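You operate a simulated robot arm through the tools that you are given. There is no shell and no other tool.

You are at the controls of a simulated robot arm. One attempt, no reset.

## Task
Fit the extinguisher with the latest date in the bracket.
Fine: stand the old one on the side counter; clasp shut. Set down upright: small extinguisher. Where these are worked on the way, their far stop is far enough and under half their travel is too little: bracket clasp.

Only the result counts: the job must be done as asked and must still hold three seconds after the hand-in. Knocking over, shifting, dropping, spilling or breaking anything else fails it.

## Robot
A 7-joint arm with a two-finger parallel gripper, fixed in place. Base frame: the origin is on the floor under the middle of its stand, x ahead of it, y to its left, z up; the work surface is at about z = 0.88. Readings come in m, degrees, newtons and seconds.
With the tool pointing down near the work surface it reaches from about 0.46 to 0.92 m from the base axis. Its first joint turns from -115.0 to 115.0 degrees. Payload 3.91 kg.
The tool frame sits at the grasp point between the pads (the TCP): z along the fingers, y along the line on which they close. The tips reach 0.03 m beyond it. Largest opening 0.11 m; finger width 0.02, thickness 0.01; the body of the gripper, 0.048 by 0.112 m, starts 0.055 m behind the TCP.
Orientation is told as [roll, pitch, yaw] about the base's x, y, z axes, in that order, counted from this pose: with the fingers straight down and closing along the base's y, the tool's x points along the base's -x, its y along +y and its z along -z.

## Interface
- The arm moves only by the tool arm_command. Its argument "series" is a list that holds one entry, the list of rows, each a list of 7 numbers: the opening, from 0 (shut) to 1 (fully open), then the shift along the base's x, y, z in m, then the turn, a rotation vector about the base's x, y, z in degrees. In form: [[[gripper, tx, ty, tz, rx, ry, rz], ...]]. A call has 1 to 20 rows; each row shifts and turns the commanded pose from where the row before left it. A row lasts 0.2 s, in which the tool goes at most 0.05 m and 8.6 degrees; a call with a longer step from one row to the next is refused whole, and so is a gripper value outside its range. Where a pose cannot be reached the arm comes as near as it can. A force on the tool above 90 N (or 10 N above the force at the start of the call, whichever is more), or a blocked arm, ends the call early, and 0.2 s more pass. Each finger travels about 0.153 m/s and halts on what it meets, pressing with about 40 N; the grip force reading is that of the motor and also rises with nothing between the fingers. The clock runs only during rows and for 0.2 s after the last one: add rows that do not move to give the fingers time. It gives the time, the measured TCP pose, the force on the tool (base axes), the opening and the grip force at its end, in the units of the frame above (readings bear some noise), with the torque about the TCP (base axes, N m) and any sound that the robot's microphone picked up.
- Cameras (640 x 400 px; columns grow to the right, rows downward): "scene" is fixed at [0.2201, -0.6483, 1.5376]; the picture's right is [0.70, -0.72, 0.00], its down [-0.62, -0.60, -0.50] and it looks along [0.36, 0.35, -0.87] (base axes); focal length 239 px, centre (320, 200). "wrist" rides on the gripper at [0.072, 0.017, -0.103] in the tool frame; the picture's right is [-0.23, 0.97, 0.00], its down [-0.76, -0.18, -0.62] and it looks along [-0.61, -0.14, 0.78] (tool axes); focal length 222 px, centre (320, 200). There is no depth. A picture from a camera that has moved, and an enlarged one, comes with that camera's place and axes in the base frame and with its lens.
- get_image(camera): a new picture of that camera. It takes no simulated time.
- slide_trunk(by): slides the trunk up (or, below 0, down) by that many m; the arm rides with it, the base frame stays. It gives what a move gives, with no picture.
- close_up(camera, box): a new picture of the part [left, top, right, bottom] of that camera's present view, enlarged. It takes no simulated time.
- job_done(): hands the job in; it is judged then, once.

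Nothing tells you positions but the pictures and the camera data. Unless the task says otherwise, let go and move clear before handing in.

The tools are called after ">>>" by a JSON object that holds its "method" and its "body". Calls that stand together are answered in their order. arm_command: Moves the arm, as the interface text tells. Its arguments: {"type":"object","properties":{"series":{"type":"array","items":{"type":"array","items":{"type":"array","items":{"type":"number"}}}}},"required":["series"]} The other tools are called the same way: slide_trunk (by) moves the trunk up or down; get_image (camera) takes a picture; close_up (camera, box) takes an enlarged picture of a part of a camera's view; job_done () hands the job in.

At the start:

```text
clock: 0.0
eef_pos: [0.3751, -0.4096, 1.2864]
orientation: [0.0, 0.1, -0.1]
force: [-0.3, -0.6, -0.6]
moment: [0.01, -0.03, 0.03]
finger_gap: 0.11
gripper_force: 0.0
trunk travel left (down, up): [-0.825, 0.165]
```

scene: 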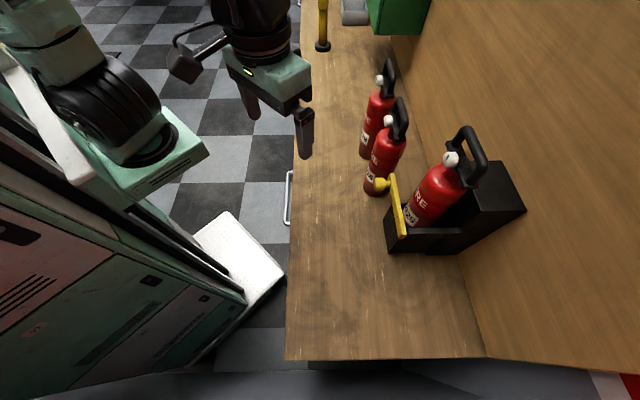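
wrist: 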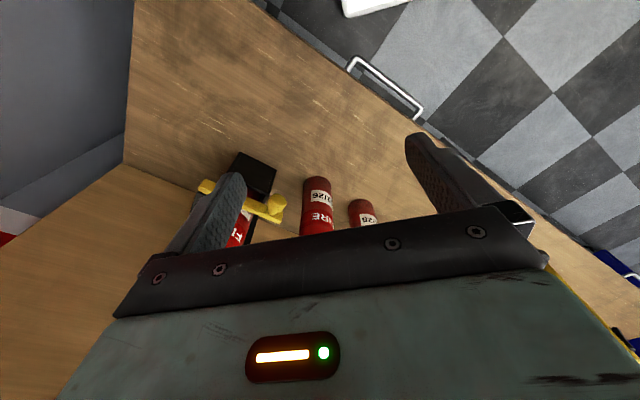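

I see three extinguishers: one in the black bracket with a yellow clasp, and two standing free on the counter. I'll take close-ups to read the dates and locate things.

>>> {"method": "close_up", "body": {"camera": "scene", "box": [340, 50, 540, 270]}}

>>> {"method": "close_up", "body": {"camera": "wrist", "box": [180, 130, 420, 280]}}

>>> {"method": "close_up", "body": {"camera": "scene", "box": [280, 0, 480, 125]}}

```text
1.82 times, centred on (440, 160) of scene
camera zoom: at [0.2201, -0.6483, 1.5376], right [0.7, -0.72, 0.0], down [-0.62, -0.6, -0.5], along [0.36, 0.35, -0.87], focal length 435 px, centre (102, 273)
```

zoom: 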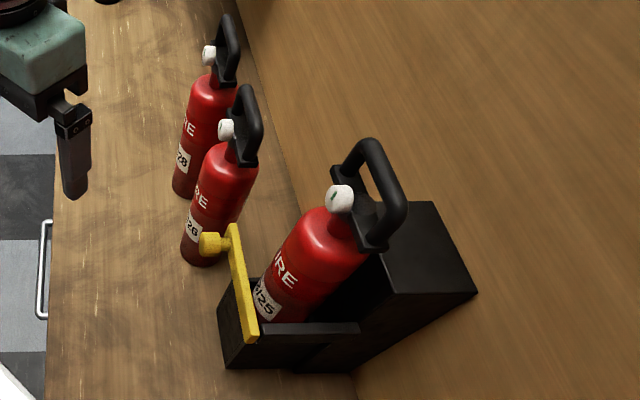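

```text
2.67 times, centred on (300, 205) of wrist
camera zoom: at [0.3032, -0.3913, 1.3893], right [0.23, 0.97, 0.0], down [0.76, -0.18, 0.62], along [0.61, -0.14, -0.78], focal length 592 px, centre (373, 187)
```

zoom: 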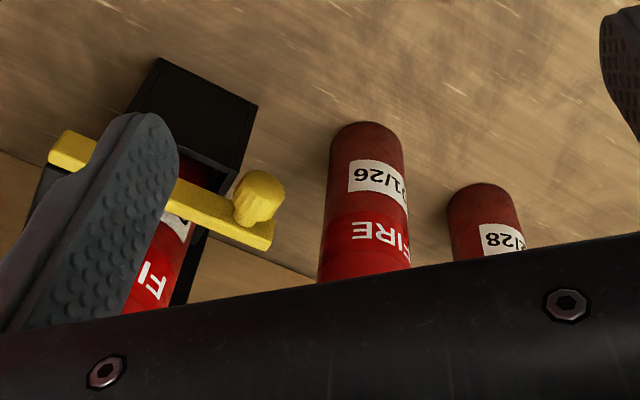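

```text
3.20 times, centred on (380, 62) of scene
camera zoom: at [0.2201, -0.6483, 1.5376], right [0.7, -0.72, 0.0], down [-0.62, -0.6, -0.5], along [0.36, 0.35, -0.87], focal length 765 px, centre (128, 640)
```

zoom: 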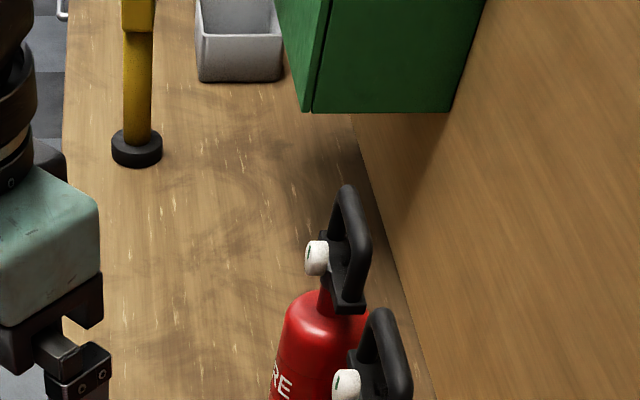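

The bracketed one reads "/25", the nearer free one "/26", and the far one "/28", so the 28 looks like the one to fit. Next I'll turn the wrist to look around for the side counter and get better views of the clasp.

>>> {"method": "arm_command", "body": {"series": [[[1, 0, 0, 0, 0, 0, -7.5], [1, 0, 0, 0, 0, 0, -7.5], [1, 0, 0, 0, 0, 0, -7.5], [1, 0, 0, 0, 0, 0, -7.5], [1, 0, 0, 0, 0, 0, -7.5], [1, 0, 0, 0, 0, 0, -7.5]]]}}

>>> {"method": "get_image", "body": {"camera": "wrist"}}

>>> {"method": "get_image", "body": {"camera": "scene"}}

```text
clock: 1.4
eef_pos: [0.3765, -0.4089, 1.2881]
orientation: [0.1, 0.0, -45.3]
force: [0.6, -0.3, 0.4]
moment: [0.04, 0.01, 0.01]
finger_gap: 0.11
gripper_force: 0.1
trunk travel left (down, up): [-0.825, 0.165]
```

```text
taken
camera wrist: at [0.3364, -0.3453, 1.3895], right [0.85, 0.52, 0.0], down [0.41, -0.67, 0.62], along [0.33, -0.53, -0.78], focal length 222 px, centre (320, 200)
```

wrist: 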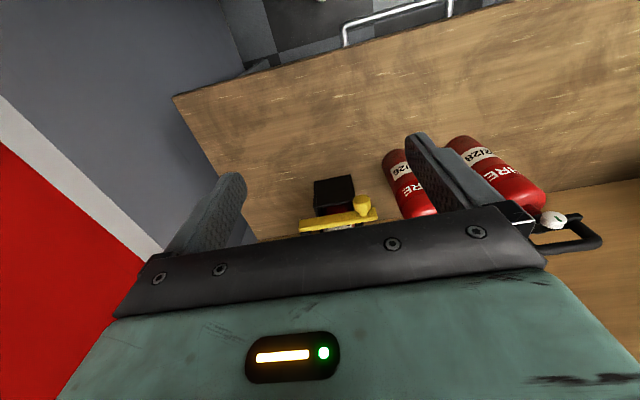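

```text
taken
```

scene: 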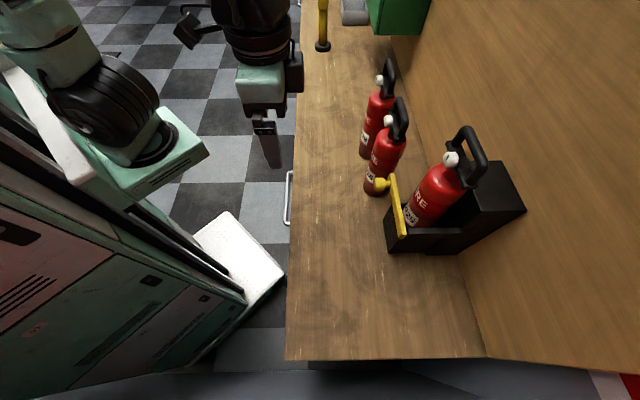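

There is a wall close past the right end of this counter, so the side counter should be to the left. I'll swing the arm left at its present height and look.

>>> {"method": "arm_command", "body": {"series": [[[1, 0.0342, 0.0344, 0, 0, 0, 5], [1, 0.0311, 0.0372, 0, 0, 0, 5], [1, 0.0277, 0.0398, 0, 0, 0, 5], [1, 0.0241, 0.0421, 0, 0, 0, 5], [1, 0.0204, 0.044, 0, 0, 0, 5], [1, 0.0165, 0.0456, 0, 0, 0, 5], [1, 0.0124, 0.0468, 0, 0, 0, 5], [1, 0.0083, 0.0478, 0, 0, 0, 5], [1, 0.0041, 0.0483, 0, 0, 0, 5], [1, -0.0001, 0.0485, 0, 0, 0, 5]]]}}

>>> {"method": "get_image", "body": {"camera": "wrist"}}

>>> {"method": "get_image", "body": {"camera": "scene"}}

```text
clock: 3.6
eef_pos: [0.5549, 0.0254, 1.2882]
orientation: [0.0, 0.1, 5.0]
force: [-0.2, 0.4, -0.8]
moment: [0.03, -0.01, 0.01]
finger_gap: 0.1101
gripper_force: 0.0
trunk travel left (down, up): [-0.825, 0.165]
```

```text
taken
camera wrist: at [0.4809, 0.0369, 1.3903], right [0.14, 0.99, 0.0], down [0.77, -0.11, 0.62], along [0.62, -0.09, -0.78], focal length 222 px, centre (320, 200)
```

wrist: 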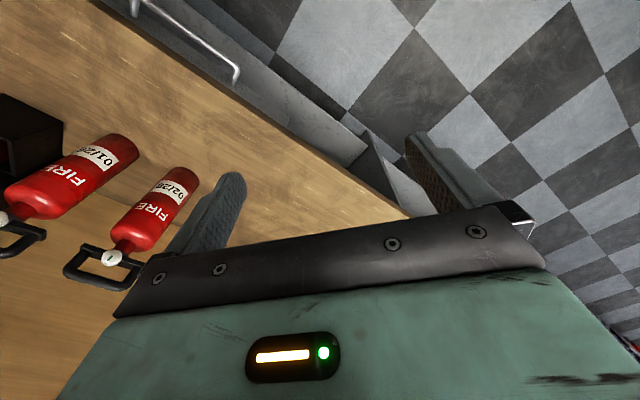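

```text
taken
```

scene: 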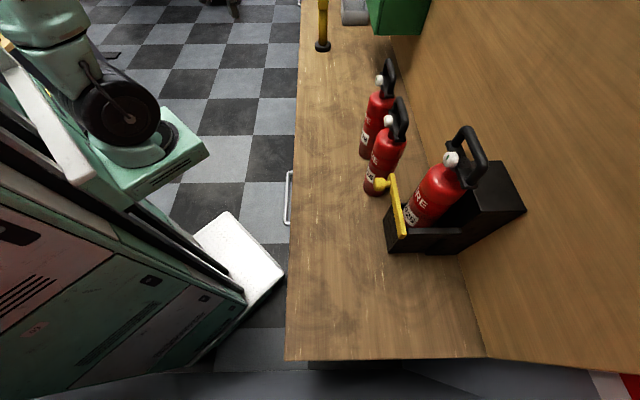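

I can see the two free extinguishers' labels well from here. I'll zoom in on them, then keep looking left.

>>> {"method": "close_up", "body": {"camera": "wrist", "box": [0, 90, 240, 300]}}

>>> {"method": "arm_command", "body": {"series": [[[1, -0.004, 0.048, 0, 0, 0, 7.5], [1, -0.008, 0.0475, 0, 0, 0, 7.5], [1, -0.012, 0.0465, 0, 0, 0, 7.5], [1, -0.016, 0.0455, 0, 0, 0, 7.5], [1, -0.02, 0.044, 0, 0, 0, 7.5], [1, -0.024, 0.042, 0, 0, 0, 7.5], [1, -0.028, 0.039, 0, 0, 0, 7.5], [1, -0.031, 0.037, 0, 0, 0, 7.5]]]}}

>>> {"method": "get_image", "body": {"camera": "wrist"}}

```text
1.90 times, centred on (120, 195) of wrist
camera zoom: at [0.4809, 0.0369, 1.3903], right [0.14, 0.99, 0.0], down [0.77, -0.11, 0.62], along [0.62, -0.09, -0.78], focal length 423 px, centre (701, 210)
```

zoom: 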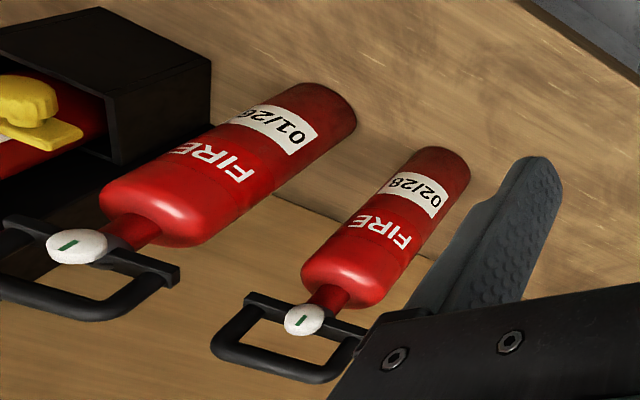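

```text
clock: 5.4
eef_pos: [0.4122, 0.3751, 1.2852]
orientation: [0.0, 0.1, 65.0]
force: [0.2, -1.1, 0.7]
moment: [0.03, 0.01, -0.01]
finger_gap: 0.1097
gripper_force: 0.1
trunk travel left (down, up): [-0.825, 0.165]
```

```text
taken
camera wrist: at [0.3654, 0.3167, 1.3892], right [-0.79, 0.62, 0.0], down [0.48, 0.62, 0.62], along [0.38, 0.49, -0.78], focal length 222 px, centre (320, 200)
```

wrist: 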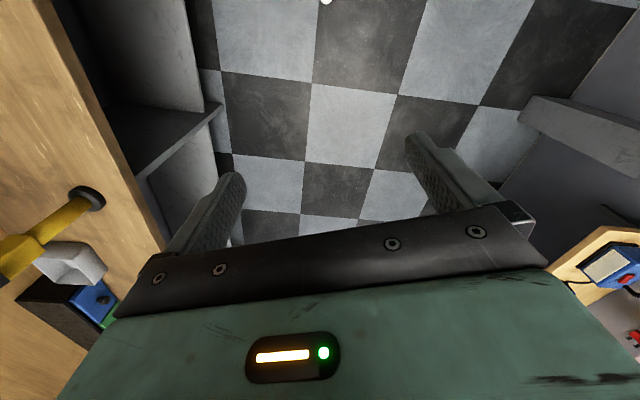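

On the right edge of this view there's a second counter (a blue meter on it), on the robot's left. I'll turn further to see it fully.

>>> {"method": "arm_command", "body": {"series": [[[1, -0.034, 0.0, 0, 0, 0, 8], [1, -0.034, 0.0, 0, 0, 0, 8], [1, -0.034, 0.0, 0, 0, 0, 8], [1, -0.034, 0.0, 0, 0, 0, 8], [1, -0.034, 0.0, 0, 0, 0, 8]]]}}

>>> {"method": "get_image", "body": {"camera": "wrist"}}

```text
clock: 6.6
eef_pos: [0.2415, 0.3745, 1.2864]
orientation: [0.0, 0.0, 105.0]
force: [-0.2, -0.7, 0.6]
moment: [-0.02, -0.02, 0.01]
finger_gap: 0.1099
gripper_force: 0.1
trunk travel left (down, up): [-0.825, 0.165]
```

```text
taken
camera wrist: at [0.2435, 0.3009, 1.39], right [-1.0, -0.03, 0.0], down [-0.03, 0.78, 0.62], along [-0.02, 0.62, -0.78], focal length 222 px, centre (320, 200)
```

wrist: 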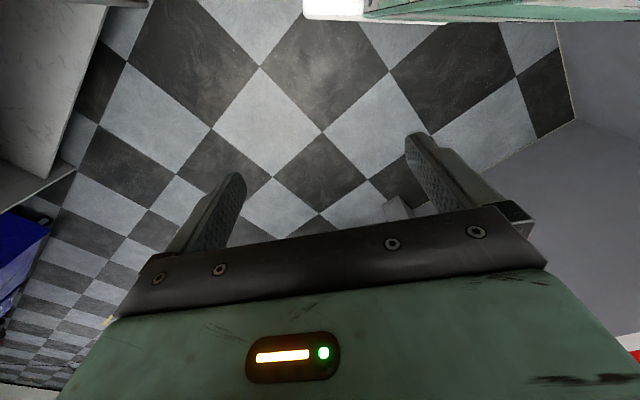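

The second counter is hidden behind the gripper in this view. I'll tilt the tool up to look farther out.

>>> {"method": "arm_command", "body": {"series": [[[1, 0, 0, 0.01, 8, 0, 0], [1, 0, 0, 0.01, 8, 0, 0], [1, 0, 0, 0.01, 8, 0, 0], [1, 0, 0, 0.01, 8, 0, 0], [1, 0, 0, 0.01, 8, 0, 0], [1, 0, 0, 0.01, 8, 0, 0]]]}}

>>> {"method": "get_image", "body": {"camera": "wrist"}}

```text
clock: 8.0
eef_pos: [0.2548, 0.3762, 1.3429]
orientation: [-15.3, -45.8, 109.8]
force: [0.0, 0.0, 0.0]
moment: [0.01, 0.0, 0.01]
finger_gap: 0.1099
gripper_force: 0.1
trunk travel left (down, up): [-0.825, 0.165]
```

```text
taken
camera wrist: at [0.2533, 0.2501, 1.3573], right [-1.0, 0.0, -0.02], down [-0.02, 0.06, 1.0], along [0.01, 1.0, -0.06], focal length 222 px, centre (320, 200)
```

wrist: 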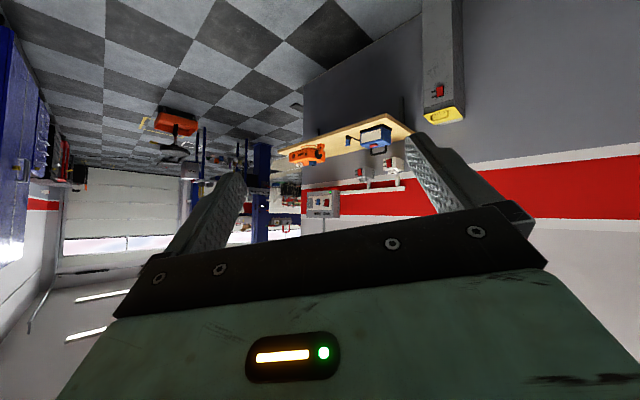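

That bench is a background piece far out of reach, so the "side counter" must be the wooden counter the extinguishers stand on. I'll undo the tilt and go back, checking the counter more carefully along the way.

>>> {"method": "arm_command", "body": {"series": [[[1, 0, 0, -0.01, -8, 0, 0], [1, 0, 0, -0.01, -8, 0, 0], [1, 0, 0, -0.01, -8, 0, 0], [1, 0, 0, -0.01, -8, 0, 0], [1, 0, 0, -0.01, -8, 0, 0], [1, 0, 0, -0.01, -8, 0, 0], [1, 0.034, 0, 0, 0, 0, -8], [1, 0.034, 0, 0, 0, 0, -8], [1, 0.034, 0, 0, 0, 0, -8], [1, 0.034, 0, 0, 0, 0, -8], [1, 0.034, 0, 0, 0, 0, -8]]]}}

>>> {"method": "arm_command", "body": {"series": [[[1, 0.031, -0.037, 0, 0, 0, -7.5], [1, 0.028, -0.039, 0, 0, 0, -7.5], [1, 0.024, -0.042, 0, 0, 0, -7.5], [1, 0.02, -0.044, 0, 0, 0, -7.5], [1, 0.016, -0.0455, 0, 0, 0, -7.5]]]}}

>>> {"method": "get_image", "body": {"camera": "wrist"}}

```text
clock: 10.4
eef_pos: [0.411, 0.3738, 1.2872]
orientation: [-0.2, 0.0, 64.8]
force: [-1.0, 0.7, 0.0]
moment: [-0.05, -0.02, 0.0]
finger_gap: 0.1102
gripper_force: 0.0
trunk travel left (down, up): [-0.825, 0.165]
```

```text
clock: 11.6
eef_pos: [0.5311, 0.1678, 1.2869]
orientation: [-0.1, 0.1, 27.4]
force: [-0.5, 0.5, -1.2]
moment: [-0.01, -0.01, 0.01]
finger_gap: 0.1101
gripper_force: 0.1
trunk travel left (down, up): [-0.825, 0.165]
```

```text
taken
camera wrist: at [0.4592, 0.151, 1.3899], right [-0.25, 0.97, 0.0], down [0.76, 0.19, 0.62], along [0.6, 0.15, -0.78], focal length 222 px, centre (320, 200)
```

wrist: 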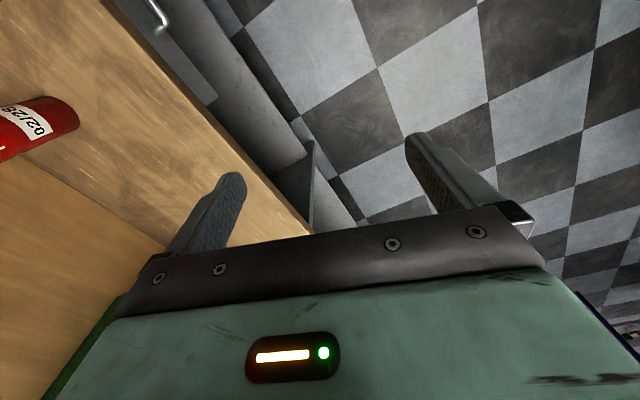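

Now I'll take detailed close-ups of the bracket and the clasp from the fixed camera to measure them.

>>> {"method": "close_up", "body": {"camera": "scene", "box": [360, 120, 540, 270]}}

>>> {"method": "close_up", "body": {"camera": "scene", "box": [350, 50, 430, 200]}}

>>> {"method": "close_up", "body": {"camera": "scene", "box": [370, 160, 450, 260]}}

```text
2.67 times, centred on (450, 195) of scene
camera zoom: at [0.2201, -0.6483, 1.5376], right [0.7, -0.72, 0.0], down [-0.62, -0.6, -0.5], along [0.36, 0.35, -0.87], focal length 637 px, centre (-27, 213)
```

zoom: 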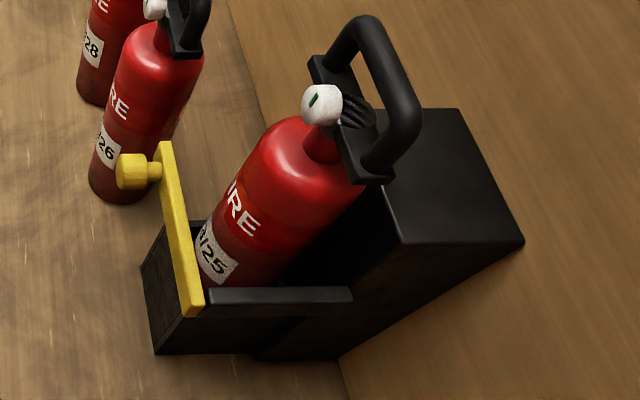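

```text
2.67 times, centred on (390, 125) of scene
camera zoom: at [0.2201, -0.6483, 1.5376], right [0.7, -0.72, 0.0], down [-0.62, -0.6, -0.5], along [0.36, 0.35, -0.87], focal length 637 px, centre (133, 400)
```

zoom: 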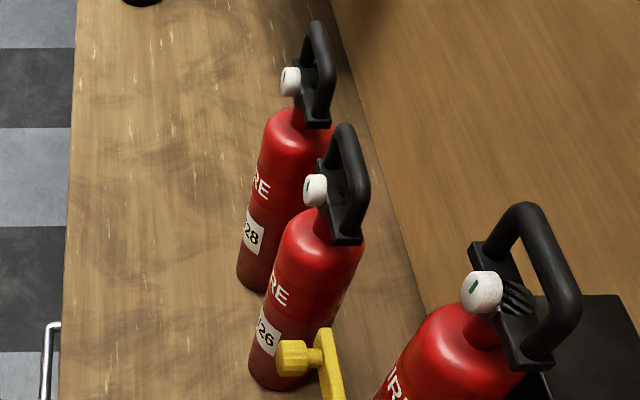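

```text
4.00 times, centred on (410, 210) of scene
camera zoom: at [0.2201, -0.6483, 1.5376], right [0.7, -0.72, 0.0], down [-0.62, -0.6, -0.5], along [0.36, 0.35, -0.87], focal length 956 px, centre (-40, 160)
```

zoom: 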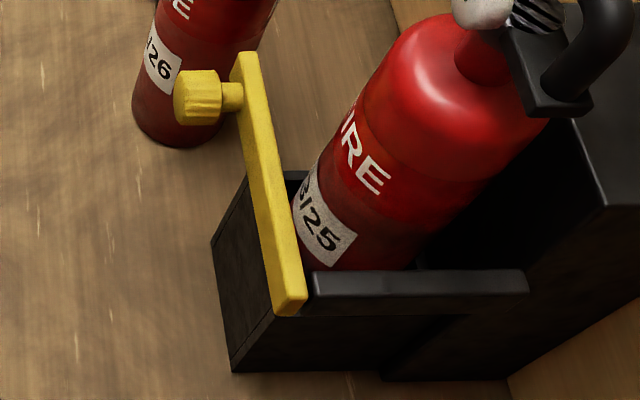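

The clasp looks like a yellow bar across the bracket's front with a knob at its left end, probably hinged at its right end. I'll bring the arm back in front of the bracket and tilt the camera to get a frontal view.

>>> {"method": "arm_command", "body": {"series": [[[1, 0.0125, -0.0469, 0, 0, 0, -4.65], [1, 0.0084, -0.0477, 0, 0, 0, -4.65], [1, 0.0043, -0.0483, 0, 0, 0, -4.65], [1, 0, -0.0486, 0, 0, 0, -4.65], [1, -0.0043, -0.0483, 0, 0, 0, -4.65], [1, -0.0084, -0.0477, 0, 0, 0, -4.65], [1, -0.0125, -0.0469, 0, 0, 0, -4.65], [1, -0.0166, -0.0456, 0, 0, 0, -4.65], [1, -0.0205, -0.0439, 0, 0, 0, -4.65], [1, -0.0243, -0.042, 0, 0, 0, -4.65], [1, -0.0278, -0.0398, 0, 0, 0, -4.65], [1, -0.0312, -0.0371, 0, 0, 0, -4.65], [1, -0.0343, -0.0343, 0, 0, 0, -4.65]]]}}

>>> {"method": "get_image", "body": {"camera": "wrist"}}

>>> {"method": "arm_command", "body": {"series": [[[1, 0, 0, 0, -5.66, -5.66, 0], [1, 0, 0, 0, -5.66, -5.66, 0], [1, 0, 0, 0, -5.66, -5.66, 0], [1, 0, 0, 0, -5.66, -5.66, 0], [1, 0, 0, 0, -5.66, -5.66, 0]]]}}

>>> {"method": "get_image", "body": {"camera": "wrist"}}

```text
clock: 14.4
eef_pos: [0.3768, -0.4098, 1.2855]
orientation: [-0.2, 0.1, -33.0]
force: [0.4, -0.4, 0.5]
moment: [-0.01, -0.03, -0.02]
finger_gap: 0.11
gripper_force: 0.0
trunk travel left (down, up): [-0.825, 0.165]
```

```text
taken
camera wrist: at [0.3247, -0.3556, 1.3886], right [0.72, 0.69, 0.0], down [0.54, -0.56, 0.62], along [0.43, -0.45, -0.78], focal length 222 px, centre (320, 200)
```

wrist: 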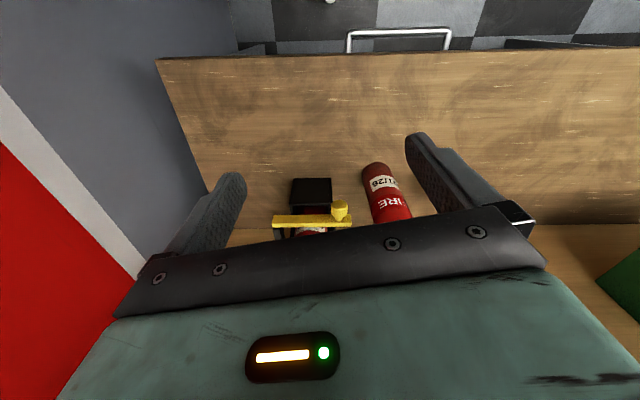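

```text
clock: 15.6
eef_pos: [0.3778, -0.4097, 1.2855]
orientation: [-9.3, -37.7, -29.8]
force: [-0.1, -0.2, 0.1]
moment: [-0.02, -0.03, 0.01]
finger_gap: 0.1099
gripper_force: 0.0
trunk travel left (down, up): [-0.825, 0.165]
```

```text
taken
camera wrist: at [0.2912, -0.3223, 1.3195], right [0.72, 0.7, 0.01], down [0.14, -0.17, 0.98], along [0.68, -0.7, -0.22], focal length 222 px, centre (320, 200)
```

wrist: 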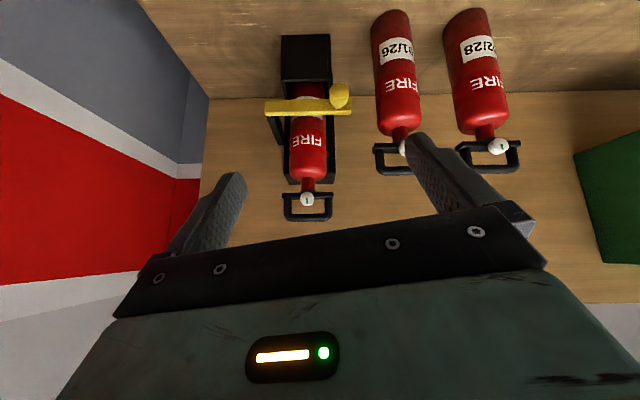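

This gives a good frontal (upside-down) view of all three. I'll zoom in to measure.

>>> {"method": "close_up", "body": {"camera": "wrist", "box": [240, 10, 400, 230]}}

>>> {"method": "close_up", "body": {"camera": "wrist", "box": [250, 20, 370, 120]}}

>>> {"method": "close_up", "body": {"camera": "wrist", "box": [250, 120, 370, 220]}}

>>> {"method": "close_up", "body": {"camera": "wrist", "box": [360, 0, 540, 180]}}

```text
1.82 times, centred on (320, 120) of wrist
camera zoom: at [0.2912, -0.3223, 1.3195], right [0.72, 0.7, 0.01], down [0.14, -0.17, 0.98], along [0.68, -0.7, -0.22], focal length 404 px, centre (320, 346)
```

zoom: 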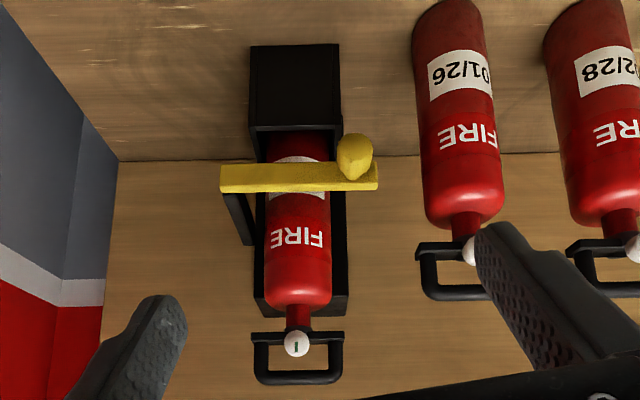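

```text
4.00 times, centred on (310, 70) of wrist
camera zoom: at [0.2912, -0.3223, 1.3195], right [0.72, 0.7, 0.01], down [0.14, -0.17, 0.98], along [0.68, -0.7, -0.22], focal length 888 px, centre (360, 720)
```

zoom: 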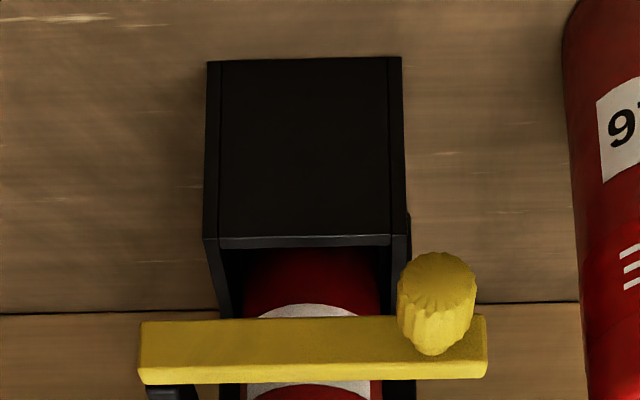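

```text
4.00 times, centred on (310, 170) of wrist
camera zoom: at [0.2912, -0.3223, 1.3195], right [0.72, 0.7, 0.01], down [0.14, -0.17, 0.98], along [0.68, -0.7, -0.22], focal length 888 px, centre (360, 320)
```

zoom: 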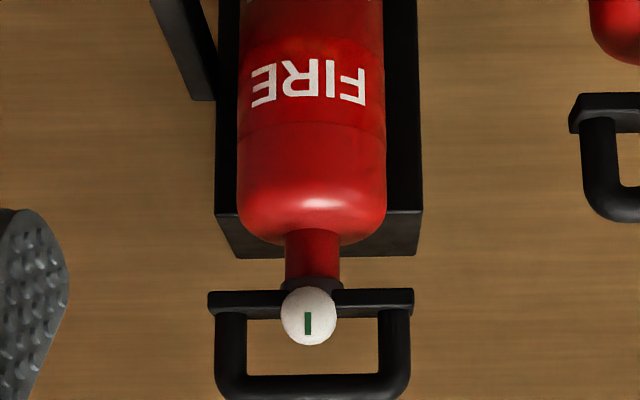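

```text
2.22 times, centred on (450, 90) of wrist
camera zoom: at [0.2912, -0.3223, 1.3195], right [0.72, 0.7, 0.01], down [0.14, -0.17, 0.98], along [0.68, -0.7, -0.22], focal length 494 px, centre (31, 444)
```

zoom: 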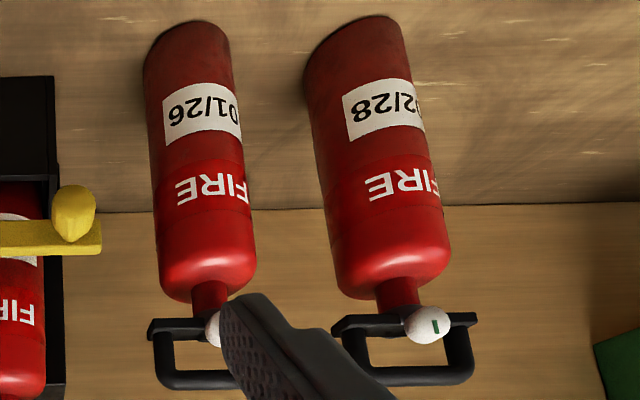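

I've triangulated the scene: the bracket's extinguisher (/25) is at about (0.57,-0.64), /26 at about (0.64,-0.47), 02/28 at about (0.74,-0.375), all about 0.32 m tall and 0.076 m wide. The clasp knob is near (0.54,-0.53,1.07). Next I'll align the tool with the bracket, tilted about 35°, and take a pre-approach pose at the knob.

>>> {"method": "arm_command", "body": {"series": [[[0.6, 0, 0, 0, 5.66, 5.66, 0], [0.6, 0, 0, 0, 5.66, 5.66, 0], [0.6, 0, 0, 0, 5.66, 5.66, 0], [0.6, 0, 0, 0, 5.66, 5.66, 0], [0.6, 0, 0, 0, 5.66, 5.66, 0], [0.6, 0, 0, 0, 0, 0, -6.4], [0.6, 0, 0, 0, 0, 0, -6.4], [0.6, 0, 0, 0, -5.02, -4.88, 0], [0.6, 0, 0, 0, -5.02, -4.88, 0], [0.6, 0, 0, 0, -5.02, -4.88, 0], [0.6, 0, 0, 0, -5.02, -4.88, 0], [0.6, 0, 0, 0, -5.02, -4.88, 0]]]}}

>>> {"method": "arm_command", "body": {"series": [[[0.6, 0.027, -0.0168, -0.0296, 0, 0, 0], [0.6, 0.027, -0.0168, -0.0296, 0, 0, 0], [0.6, 0.027, -0.0168, -0.0296, 0, 0, 0], [0.6, 0.027, -0.0168, -0.0296, 0, 0, 0]]]}}

>>> {"method": "get_image", "body": {"camera": "wrist"}}

>>> {"method": "get_image", "body": {"camera": "scene"}}

```text
clock: 18.2
eef_pos: [0.3771, -0.4106, 1.2857]
orientation: [-0.1, -35.1, -45.8]
force: [-0.1, 0.2, -0.4]
moment: [0.0, 0.01, -0.04]
finger_gap: 0.0661
gripper_force: 0.1
trunk travel left (down, up): [-0.825, 0.165]
```

```text
clock: 19.2
eef_pos: [0.4833, -0.4763, 1.1679]
orientation: [-0.2, -34.9, -45.6]
force: [-0.5, 0.0, -0.3]
moment: [0.03, -0.04, -0.02]
finger_gap: 0.0658
gripper_force: 0.1
trunk travel left (down, up): [-0.825, 0.165]
```

```text
taken
camera wrist: at [0.412, -0.3794, 1.2115], right [0.83, 0.55, 0.13], down [0.06, -0.31, 0.95], along [0.56, -0.78, -0.29], focal length 222 px, centre (320, 200)
```

wrist: 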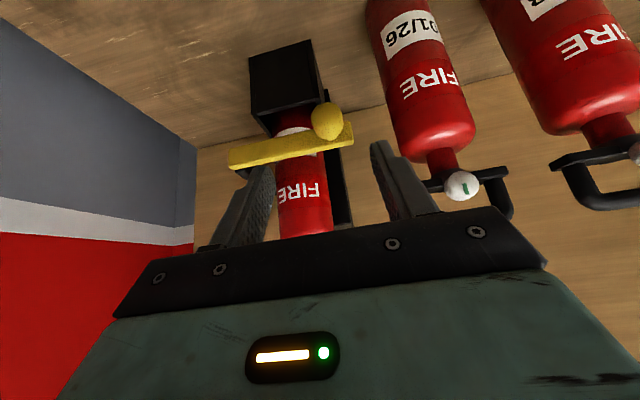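

```text
taken
```

scene: 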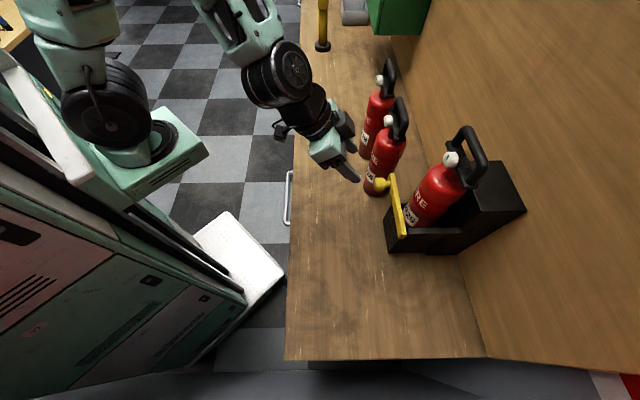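

The knob shows up exactly where predicted (within ~3 mm). I'll advance most of the way along the tool axis and re-check before closing.

>>> {"method": "arm_command", "body": {"series": [[[0.6, 0.0172, -0.0166, -0.033, 0, 0, 0], [0.6, 0.0172, -0.0166, -0.033, 0, 0, 0]]]}}

>>> {"method": "get_image", "body": {"camera": "wrist"}}

>>> {"method": "close_up", "body": {"camera": "scene", "box": [340, 110, 480, 250]}}

```text
clock: 19.8
eef_pos: [0.5179, -0.5099, 1.1047]
orientation: [-0.1, -35.0, -45.8]
force: [-0.6, 0.3, 0.0]
moment: [0.03, -0.04, 0.03]
finger_gap: 0.066
gripper_force: 0.0
trunk travel left (down, up): [-0.825, 0.165]
```

```text
taken
camera wrist: at [0.4475, -0.4128, 1.146], right [0.83, 0.54, 0.13], down [0.06, -0.31, 0.95], along [0.56, -0.78, -0.29], focal length 222 px, centre (320, 200)
```

wrist: 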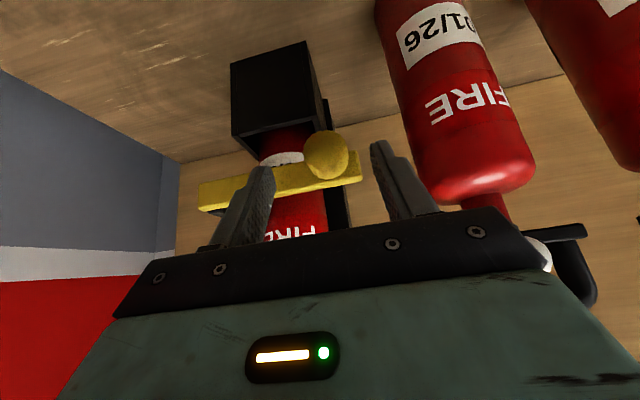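

```text
2.86 times, centred on (410, 180) of scene
camera zoom: at [0.2201, -0.6483, 1.5376], right [0.7, -0.72, 0.0], down [-0.62, -0.6, -0.5], along [0.36, 0.35, -0.87], focal length 683 px, centre (63, 257)
```

zoom: 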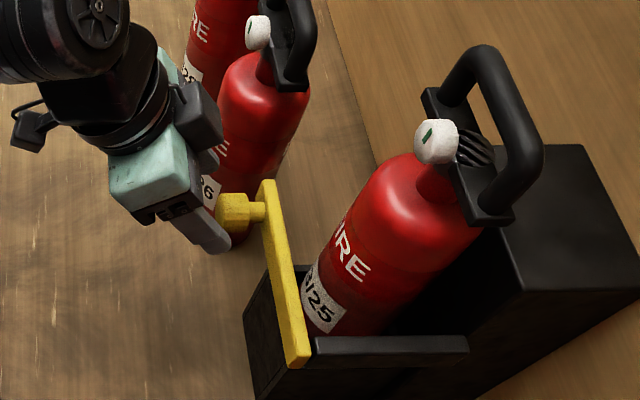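

Alignment is good. I'll make the last step and close on the knob.

>>> {"method": "arm_command", "body": {"series": [[[0.6, 0.018, -0.0162, -0.0385, 0, 0, 0], [0.6, 0, 0, 0, 0, 0, 0], [0, 0, 0, 0, 0, 0, 0], [0, 0, 0, 0, 0, 0, 0]]]}}

>>> {"method": "get_image", "body": {"camera": "wrist"}}

>>> {"method": "close_up", "body": {"camera": "scene", "box": [340, 110, 480, 250]}}

```text
clock: 20.8
eef_pos: [0.5387, -0.5239, 1.0641]
orientation: [0.0, -35.0, -45.6]
force: [8.9, 6.6, -3.4]
moment: [-0.36, -0.63, 0.55]
finger_gap: 0.0316
gripper_force: 45.4
trunk travel left (down, up): [-0.825, 0.165]
```

```text
taken
camera wrist: at [0.4666, -0.4284, 1.1068], right [0.83, 0.55, 0.13], down [0.06, -0.32, 0.95], along [0.56, -0.77, -0.29], focal length 222 px, centre (320, 200)
```

wrist: 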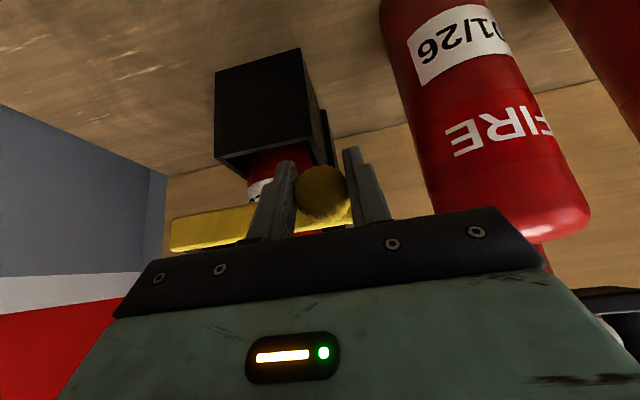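

```text
2.86 times, centred on (410, 180) of scene
camera zoom: at [0.2201, -0.6483, 1.5376], right [0.7, -0.72, 0.0], down [-0.62, -0.6, -0.5], along [0.36, 0.35, -0.87], focal length 683 px, centre (63, 257)
```

zoom: 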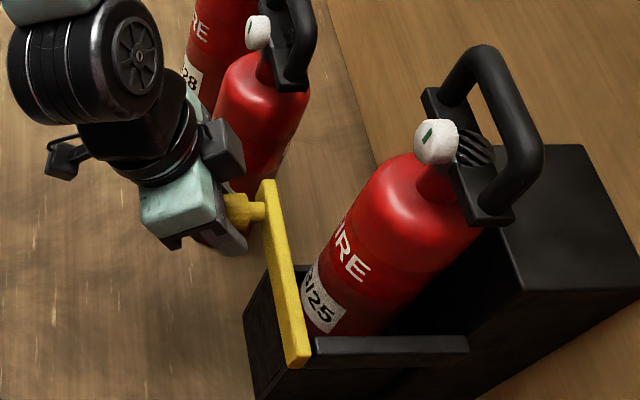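

I have the knob (gap 0.032 m, force-held). I'll test the hinge with a small outward swing, assuming a vertical hinge at the bar's right end.

>>> {"method": "arm_command", "body": {"series": [[[0, -0.0063, 0.0031, 0, 0, 0, 3], [0, -0.0064, 0.0027, 0, 0, 0, 3], [0, 0, 0, 0, 0, 0, 0]]]}}

>>> {"method": "close_up", "body": {"camera": "scene", "box": [340, 110, 480, 250]}}

>>> {"method": "get_image", "body": {"camera": "wrist"}}

```text
clock: 21.6
eef_pos: [0.5256, -0.5206, 1.0636]
orientation: [0.0, -35.0, -39.6]
force: [11.0, 10.7, 3.5]
moment: [0.01, 0.03, 0.85]
finger_gap: 0.0313
gripper_force: 45.0
trunk travel left (down, up): [-0.825, 0.165]
```

```text
2.86 times, centred on (410, 180) of scene
camera zoom: at [0.2201, -0.6483, 1.5376], right [0.7, -0.72, 0.0], down [-0.62, -0.6, -0.5], along [0.36, 0.35, -0.87], focal length 683 px, centre (63, 257)
```

zoom: 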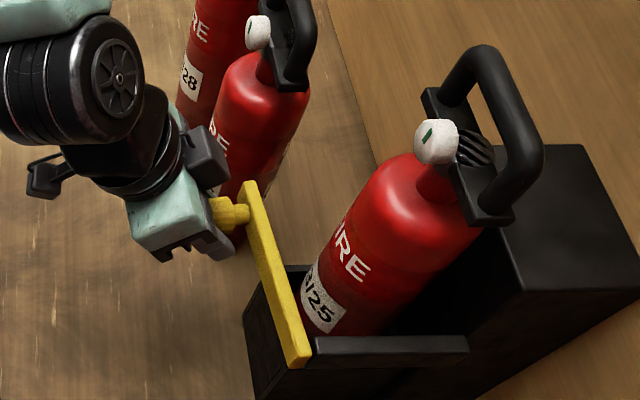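

```text
taken
camera wrist: at [0.4439, -0.4304, 1.1068], right [0.76, 0.63, 0.13], down [0.09, -0.31, 0.95], along [0.64, -0.71, -0.29], focal length 222 px, centre (320, 200)
```

wrist: 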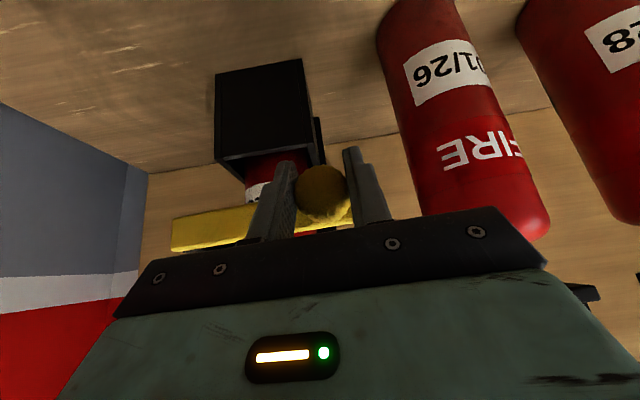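

It swings about a vertical hinge as expected. I'll continue the arc, correcting a few millimetres outward to relieve the side force.

>>> {"method": "arm_command", "body": {"series": [[[0, -0.0111, 0.0065, 0, 0, 0, 6], [0, -0.0137, 0.003, 0, 0, 0, 6], [0, -0.0139, 0.0016, 0, 0, 0, 6], [0, -0.014, 0.0001, 0, 0, 0, 6]]]}}

>>> {"method": "close_up", "body": {"camera": "scene", "box": [300, 110, 480, 290]}}

```text
clock: 22.6
eef_pos: [0.4698, -0.5101, 1.0646]
orientation: [-0.2, -35.0, -15.9]
force: [1.8, -6.7, 9.3]
moment: [0.18, 0.36, 0.03]
finger_gap: 0.0316
gripper_force: 45.2
trunk travel left (down, up): [-0.825, 0.165]
```

```text
2.22 times, centred on (390, 200) of scene
camera zoom: at [0.2201, -0.6483, 1.5376], right [0.7, -0.72, 0.0], down [-0.62, -0.6, -0.5], along [0.36, 0.35, -0.87], focal length 531 px, centre (164, 200)
```

zoom: 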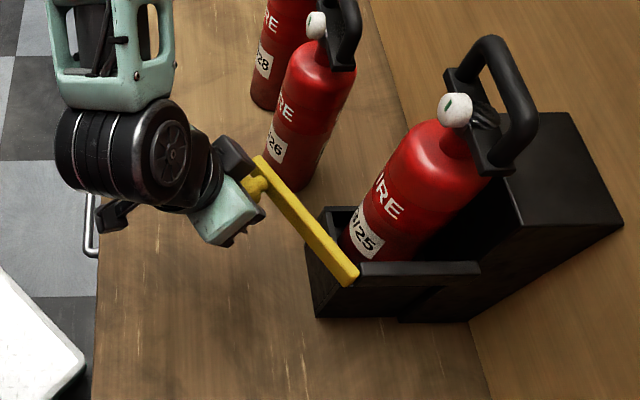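

The bar is about 30° open. Continuing the arc to about 60°.

>>> {"method": "arm_command", "body": {"series": [[[0, -0.014, -0.0013, 0.001, 0, 0, 6], [0, -0.0137, -0.0028, 0.001, 0, 0, 6], [0, -0.0134, -0.0042, 0, 0, 0, 6], [0, -0.0129, -0.0056, 0, 0, 0, 6], [0, -0.0122, -0.0069, 0, 0, 0, 6]]]}}

>>> {"method": "close_up", "body": {"camera": "scene", "box": [260, 110, 480, 290]}}

```text
clock: 23.8
eef_pos: [0.4062, -0.5314, 1.0645]
orientation: [0.0, -35.0, 14.1]
force: [16.1, -23.6, -15.3]
moment: [0.03, 0.09, -0.1]
finger_gap: 0.0313
gripper_force: 44.8
trunk travel left (down, up): [-0.825, 0.165]
```

```text
2.22 times, centred on (370, 200) of scene
camera zoom: at [0.2201, -0.6483, 1.5376], right [0.7, -0.72, 0.0], down [-0.62, -0.6, -0.5], along [0.36, 0.35, -0.87], focal length 531 px, centre (209, 200)
```

zoom: 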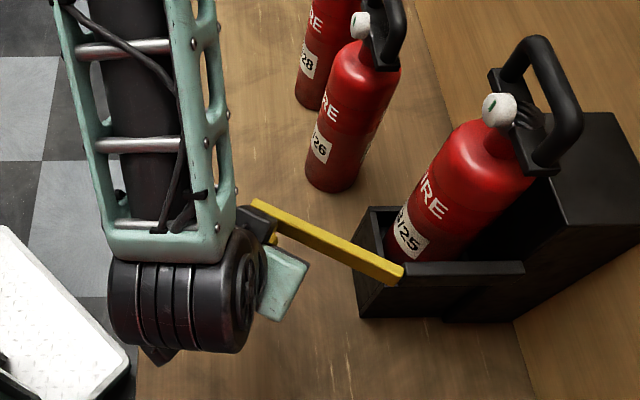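

About 60° now, with a mild radial pull, so I'll ease inward and keep going in smaller batches.

>>> {"method": "arm_command", "body": {"series": [[[0, -0.0084, -0.0111, 0, 0, 0, 6], [0, -0.0103, -0.0093, 0, 0, 0, 6], [0, -0.0092, -0.0103, 0, 0, 0, 6]]]}}

>>> {"method": "close_up", "body": {"camera": "scene", "box": [260, 110, 480, 290]}}

```text
clock: 24.6
eef_pos: [0.3751, -0.5598, 1.0647]
orientation: [0.1, -35.1, 32.2]
force: [-3.7, 6.5, -12.8]
moment: [0.26, -0.52, 0.32]
finger_gap: 0.0314
gripper_force: 45.0
trunk travel left (down, up): [-0.825, 0.165]
```

```text
2.22 times, centred on (370, 200) of scene
camera zoom: at [0.2201, -0.6483, 1.5376], right [0.7, -0.72, 0.0], down [-0.62, -0.6, -0.5], along [0.36, 0.35, -0.87], focal length 531 px, centre (209, 200)
```

zoom: 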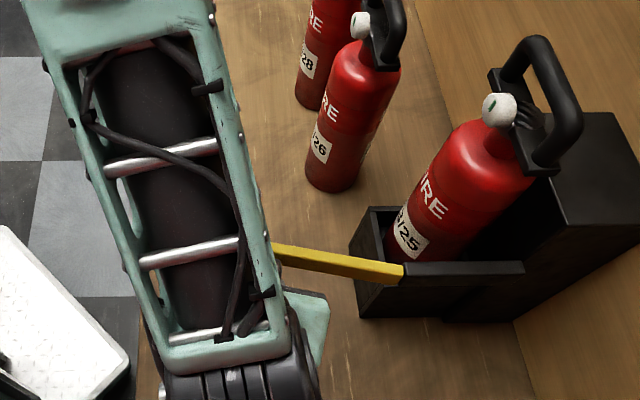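

About 78° open, forces low. Continuing toward the far stop.

>>> {"method": "arm_command", "body": {"series": [[[0, -0.0081, -0.0112, 0.0005, 0, 0, 6], [0, -0.0069, -0.012, 0.0005, 0, 0, 6], [0, -0.0056, -0.0127, 0, 0, 0, 6]]]}}

>>> {"method": "close_up", "body": {"camera": "scene", "box": [260, 110, 480, 290]}}

```text
clock: 25.4
eef_pos: [0.3544, -0.5977, 1.0646]
orientation: [0.2, -35.0, 50.0]
force: [-13.5, 9.5, -28.8]
moment: [-0.12, -0.03, 0.46]
finger_gap: 0.0314
gripper_force: 46.0
trunk travel left (down, up): [-0.825, 0.165]
```

```text
2.22 times, centred on (370, 200) of scene
camera zoom: at [0.2201, -0.6483, 1.5376], right [0.7, -0.72, 0.0], down [-0.62, -0.6, -0.5], along [0.36, 0.35, -0.87], focal length 531 px, centre (209, 200)
```

zoom: 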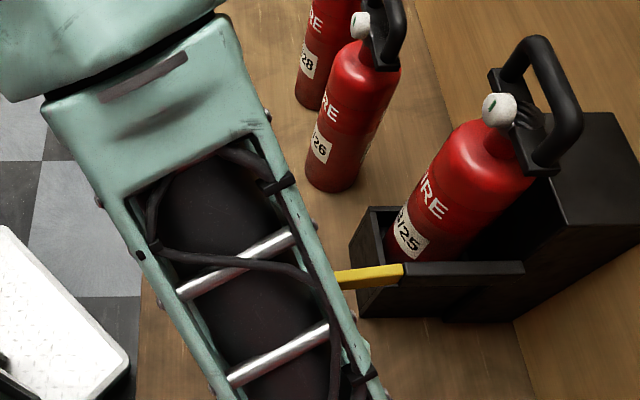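

About 96°, still moving freely; the vertical pull comes from my small upward drift. I'll lower slightly and keep swinging to find the stop.

>>> {"method": "arm_command", "body": {"series": [[[0, -0.0061, -0.0124, -0.002, 0, 0, 6], [0, -0.0028, -0.0135, -0.001, 0, 0, 6]]]}}

>>> {"method": "close_up", "body": {"camera": "scene", "box": [260, 110, 480, 290]}}

>>> {"method": "get_image", "body": {"camera": "wrist"}}

```text
clock: 26.0
eef_pos: [0.3482, -0.624, 1.0645]
orientation: [-0.2, -35.0, 62.2]
force: [-8.3, 2.9, -0.2]
moment: [0.17, -0.06, 0.09]
finger_gap: 0.0312
gripper_force: 44.7
trunk travel left (down, up): [-0.825, 0.165]
```

```text
2.22 times, centred on (370, 200) of scene
camera zoom: at [0.2201, -0.6483, 1.5376], right [0.7, -0.72, 0.0], down [-0.62, -0.6, -0.5], along [0.36, 0.35, -0.87], focal length 531 px, centre (209, 200)
```

zoom: 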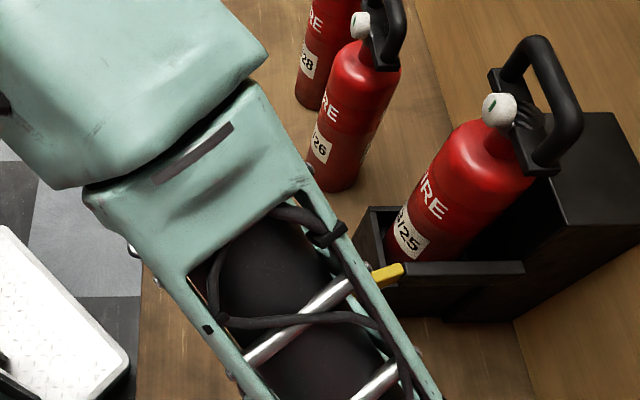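

```text
taken
camera wrist: at [0.2766, -0.7198, 1.1076], right [-0.77, 0.62, 0.13], down [0.28, 0.15, 0.95], along [0.57, 0.77, -0.29], focal length 222 px, centre (320, 200)
```

wrist: 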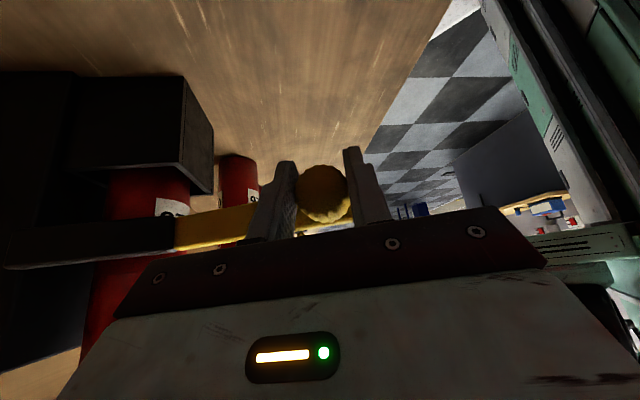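

About 108°. Two more steps to feel for the stop.

>>> {"method": "arm_command", "body": {"series": [[[0, -0.0014, -0.0138, 0, 0, 0, 6], [0, 0, -0.0138, 0, 0, 0, 6]]]}}

>>> {"method": "get_image", "body": {"camera": "wrist"}}

```text
clock: 26.6
eef_pos: [0.3469, -0.6494, 1.0642]
orientation: [-0.1, -34.9, 74.4]
force: [-2.8, 3.3, 13.1]
moment: [-0.03, 0.02, -0.14]
finger_gap: 0.0312
gripper_force: 44.8
trunk travel left (down, up): [-0.825, 0.165]
```

```text
taken
camera wrist: at [0.2974, -0.759, 1.1076], right [-0.89, 0.44, 0.13], down [0.24, 0.21, 0.95], along [0.39, 0.87, -0.29], focal length 222 px, centre (320, 200)
```

wrist: 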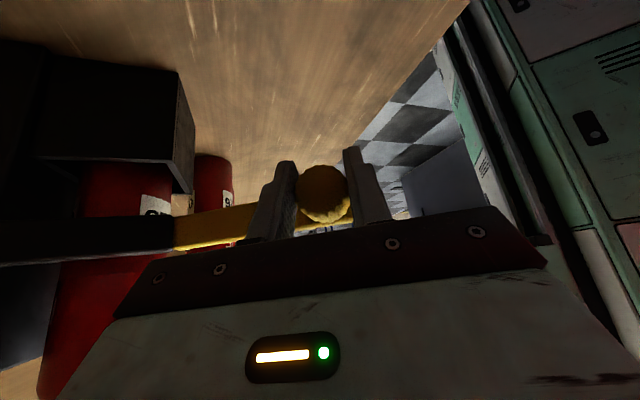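

It's at about 120° with no stop yet and low forces. I'll continue carefully.

>>> {"method": "arm_command", "body": {"series": [[[0, 0.0015, -0.0138, 0.001, 0, 0, 6], [0, 0.0029, -0.0135, 0, 0, 0, 6]]]}}

>>> {"method": "get_image", "body": {"camera": "scene"}}

```text
clock: 27.2
eef_pos: [0.3509, -0.6786, 1.0649]
orientation: [-0.2, -34.8, 86.4]
force: [0.7, 0.3, 0.3]
moment: [-0.02, 0.0, 0.01]
finger_gap: 0.0002
gripper_force: 37.6
trunk travel left (down, up): [-0.825, 0.165]
```

```text
taken
```

scene: 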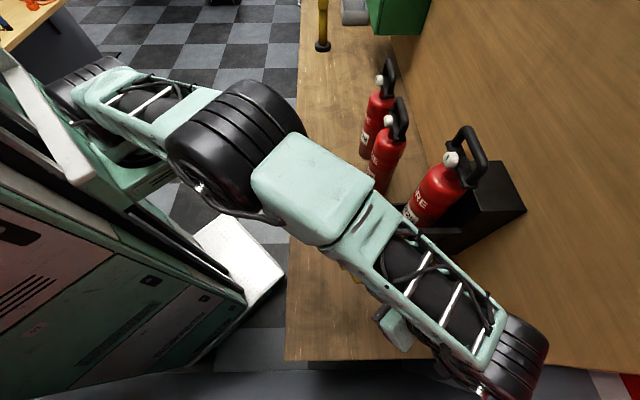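

The fingers slipped off the knob, likely because the clasp hit its stop. Checking where the bar is now.

>>> {"method": "get_image", "body": {"camera": "wrist"}}

>>> {"method": "close_up", "body": {"camera": "scene", "box": [300, 200, 460, 340]}}

```text
taken
camera wrist: at [0.3258, -0.795, 1.1071], right [-0.96, 0.25, 0.13], down [0.19, 0.26, 0.95], along [0.2, 0.93, -0.3], focal length 222 px, centre (320, 200)
```

wrist: 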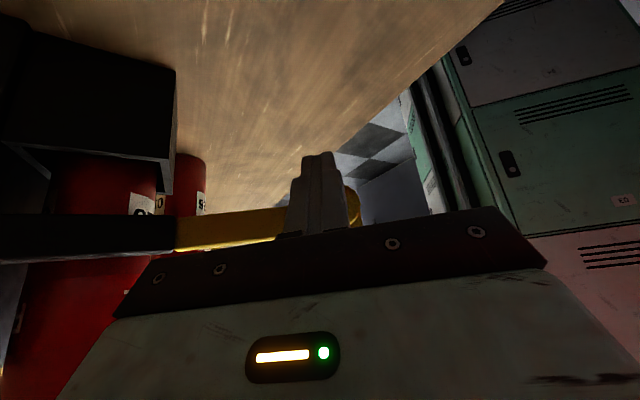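

```text
2.86 times, centred on (380, 270) of scene
camera zoom: at [0.2201, -0.6483, 1.5376], right [0.7, -0.72, 0.0], down [-0.62, -0.6, -0.5], along [0.36, 0.35, -0.87], focal length 683 px, centre (149, 0)
```

zoom: 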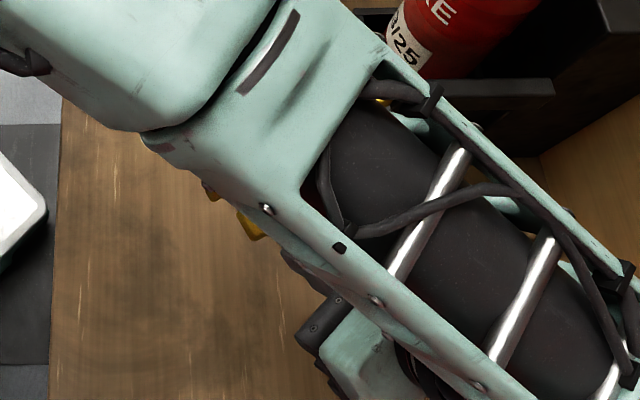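

The bar is parked at its outward stop (~120° or so). I'll lift the hand clear, straighten it, and then look at the handle of the bracketed extinguisher from above.

>>> {"method": "arm_command", "body": {"series": [[[0, 0, 0, 0.04, 0, 0, 0], [0, 0, 0, 0.04, 0, 0, 0], [0, 0, 0, 0.04, 0, 0, 0], [0, 0, 0, 0.04, 0, 0, 0], [0.3, 0, 0, 0.04, 0, 0, 0], [0.5, 0, 0, 0.04, 0, 0, 0], [0.6, 0, 0, 0.04, 0, 0, 0], [0.7, 0, 0, 0.04, 0, 0, 0]]]}}

>>> {"method": "arm_command", "body": {"series": [[[0.8, 0, 0, 0, -6.99, 0.46, 0], [0.8, 0, 0, 0, -6.99, 0.46, 0], [0.8, 0, 0, 0, -6.99, 0.46, 0], [0.8, 0, 0, 0, -6.99, 0.46, 0], [0.8, 0, 0, 0, -6.99, 0.46, 0], [0.8, 0, 0, 0, 0, 0, -7], [0.8, 0, 0, 0, 0, 0, -7], [0.8, 0, 0, 0, 0, 0, -7], [0.8, 0, 0, 0, 0, 0, -7], [0.8, 0, 0, 0, 0, 0, -7], [0.8, 0, 0, 0, 0, 0, -7]]]}}

>>> {"method": "get_image", "body": {"camera": "wrist"}}

>>> {"method": "get_image", "body": {"camera": "scene"}}

```text
clock: 29.0
eef_pos: [0.3514, -0.6774, 1.2343]
orientation: [0.0, -35.0, 86.2]
force: [0.1, -0.8, 0.6]
moment: [0.04, 0.0, 0.01]
finger_gap: 0.077
gripper_force: 0.1
out of reach, approached as far as the arm can: row 5, 6, 7, 8
trunk travel left (down, up): [-0.825, 0.165]
```

```text
clock: 31.4
eef_pos: [0.3518, -0.6783, 1.2347]
orientation: [-0.1, 0.1, 44.0]
force: [-0.3, 0.0, -0.5]
moment: [-0.01, -0.03, 0.01]
finger_gap: 0.088
gripper_force: 0.1
trunk travel left (down, up): [-0.825, 0.165]
```

```text
taken
camera wrist: at [0.2868, -0.7156, 1.3378], right [-0.51, 0.86, 0.0], down [0.67, 0.4, 0.62], along [0.53, 0.32, -0.78], focal length 222 px, centre (320, 200)
```

wrist: 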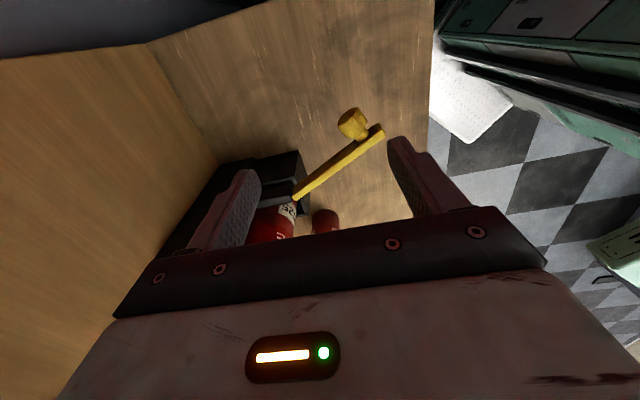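

```text
taken
```

scene: 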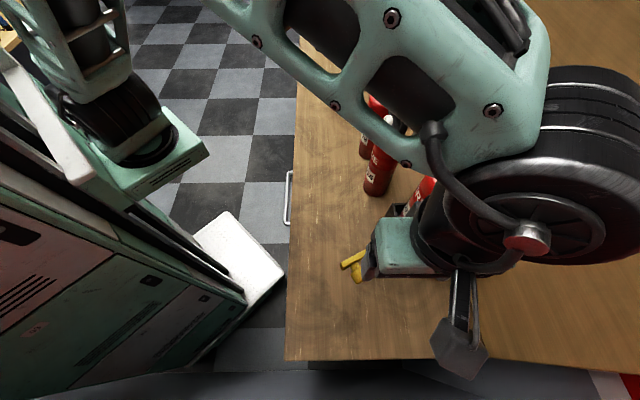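

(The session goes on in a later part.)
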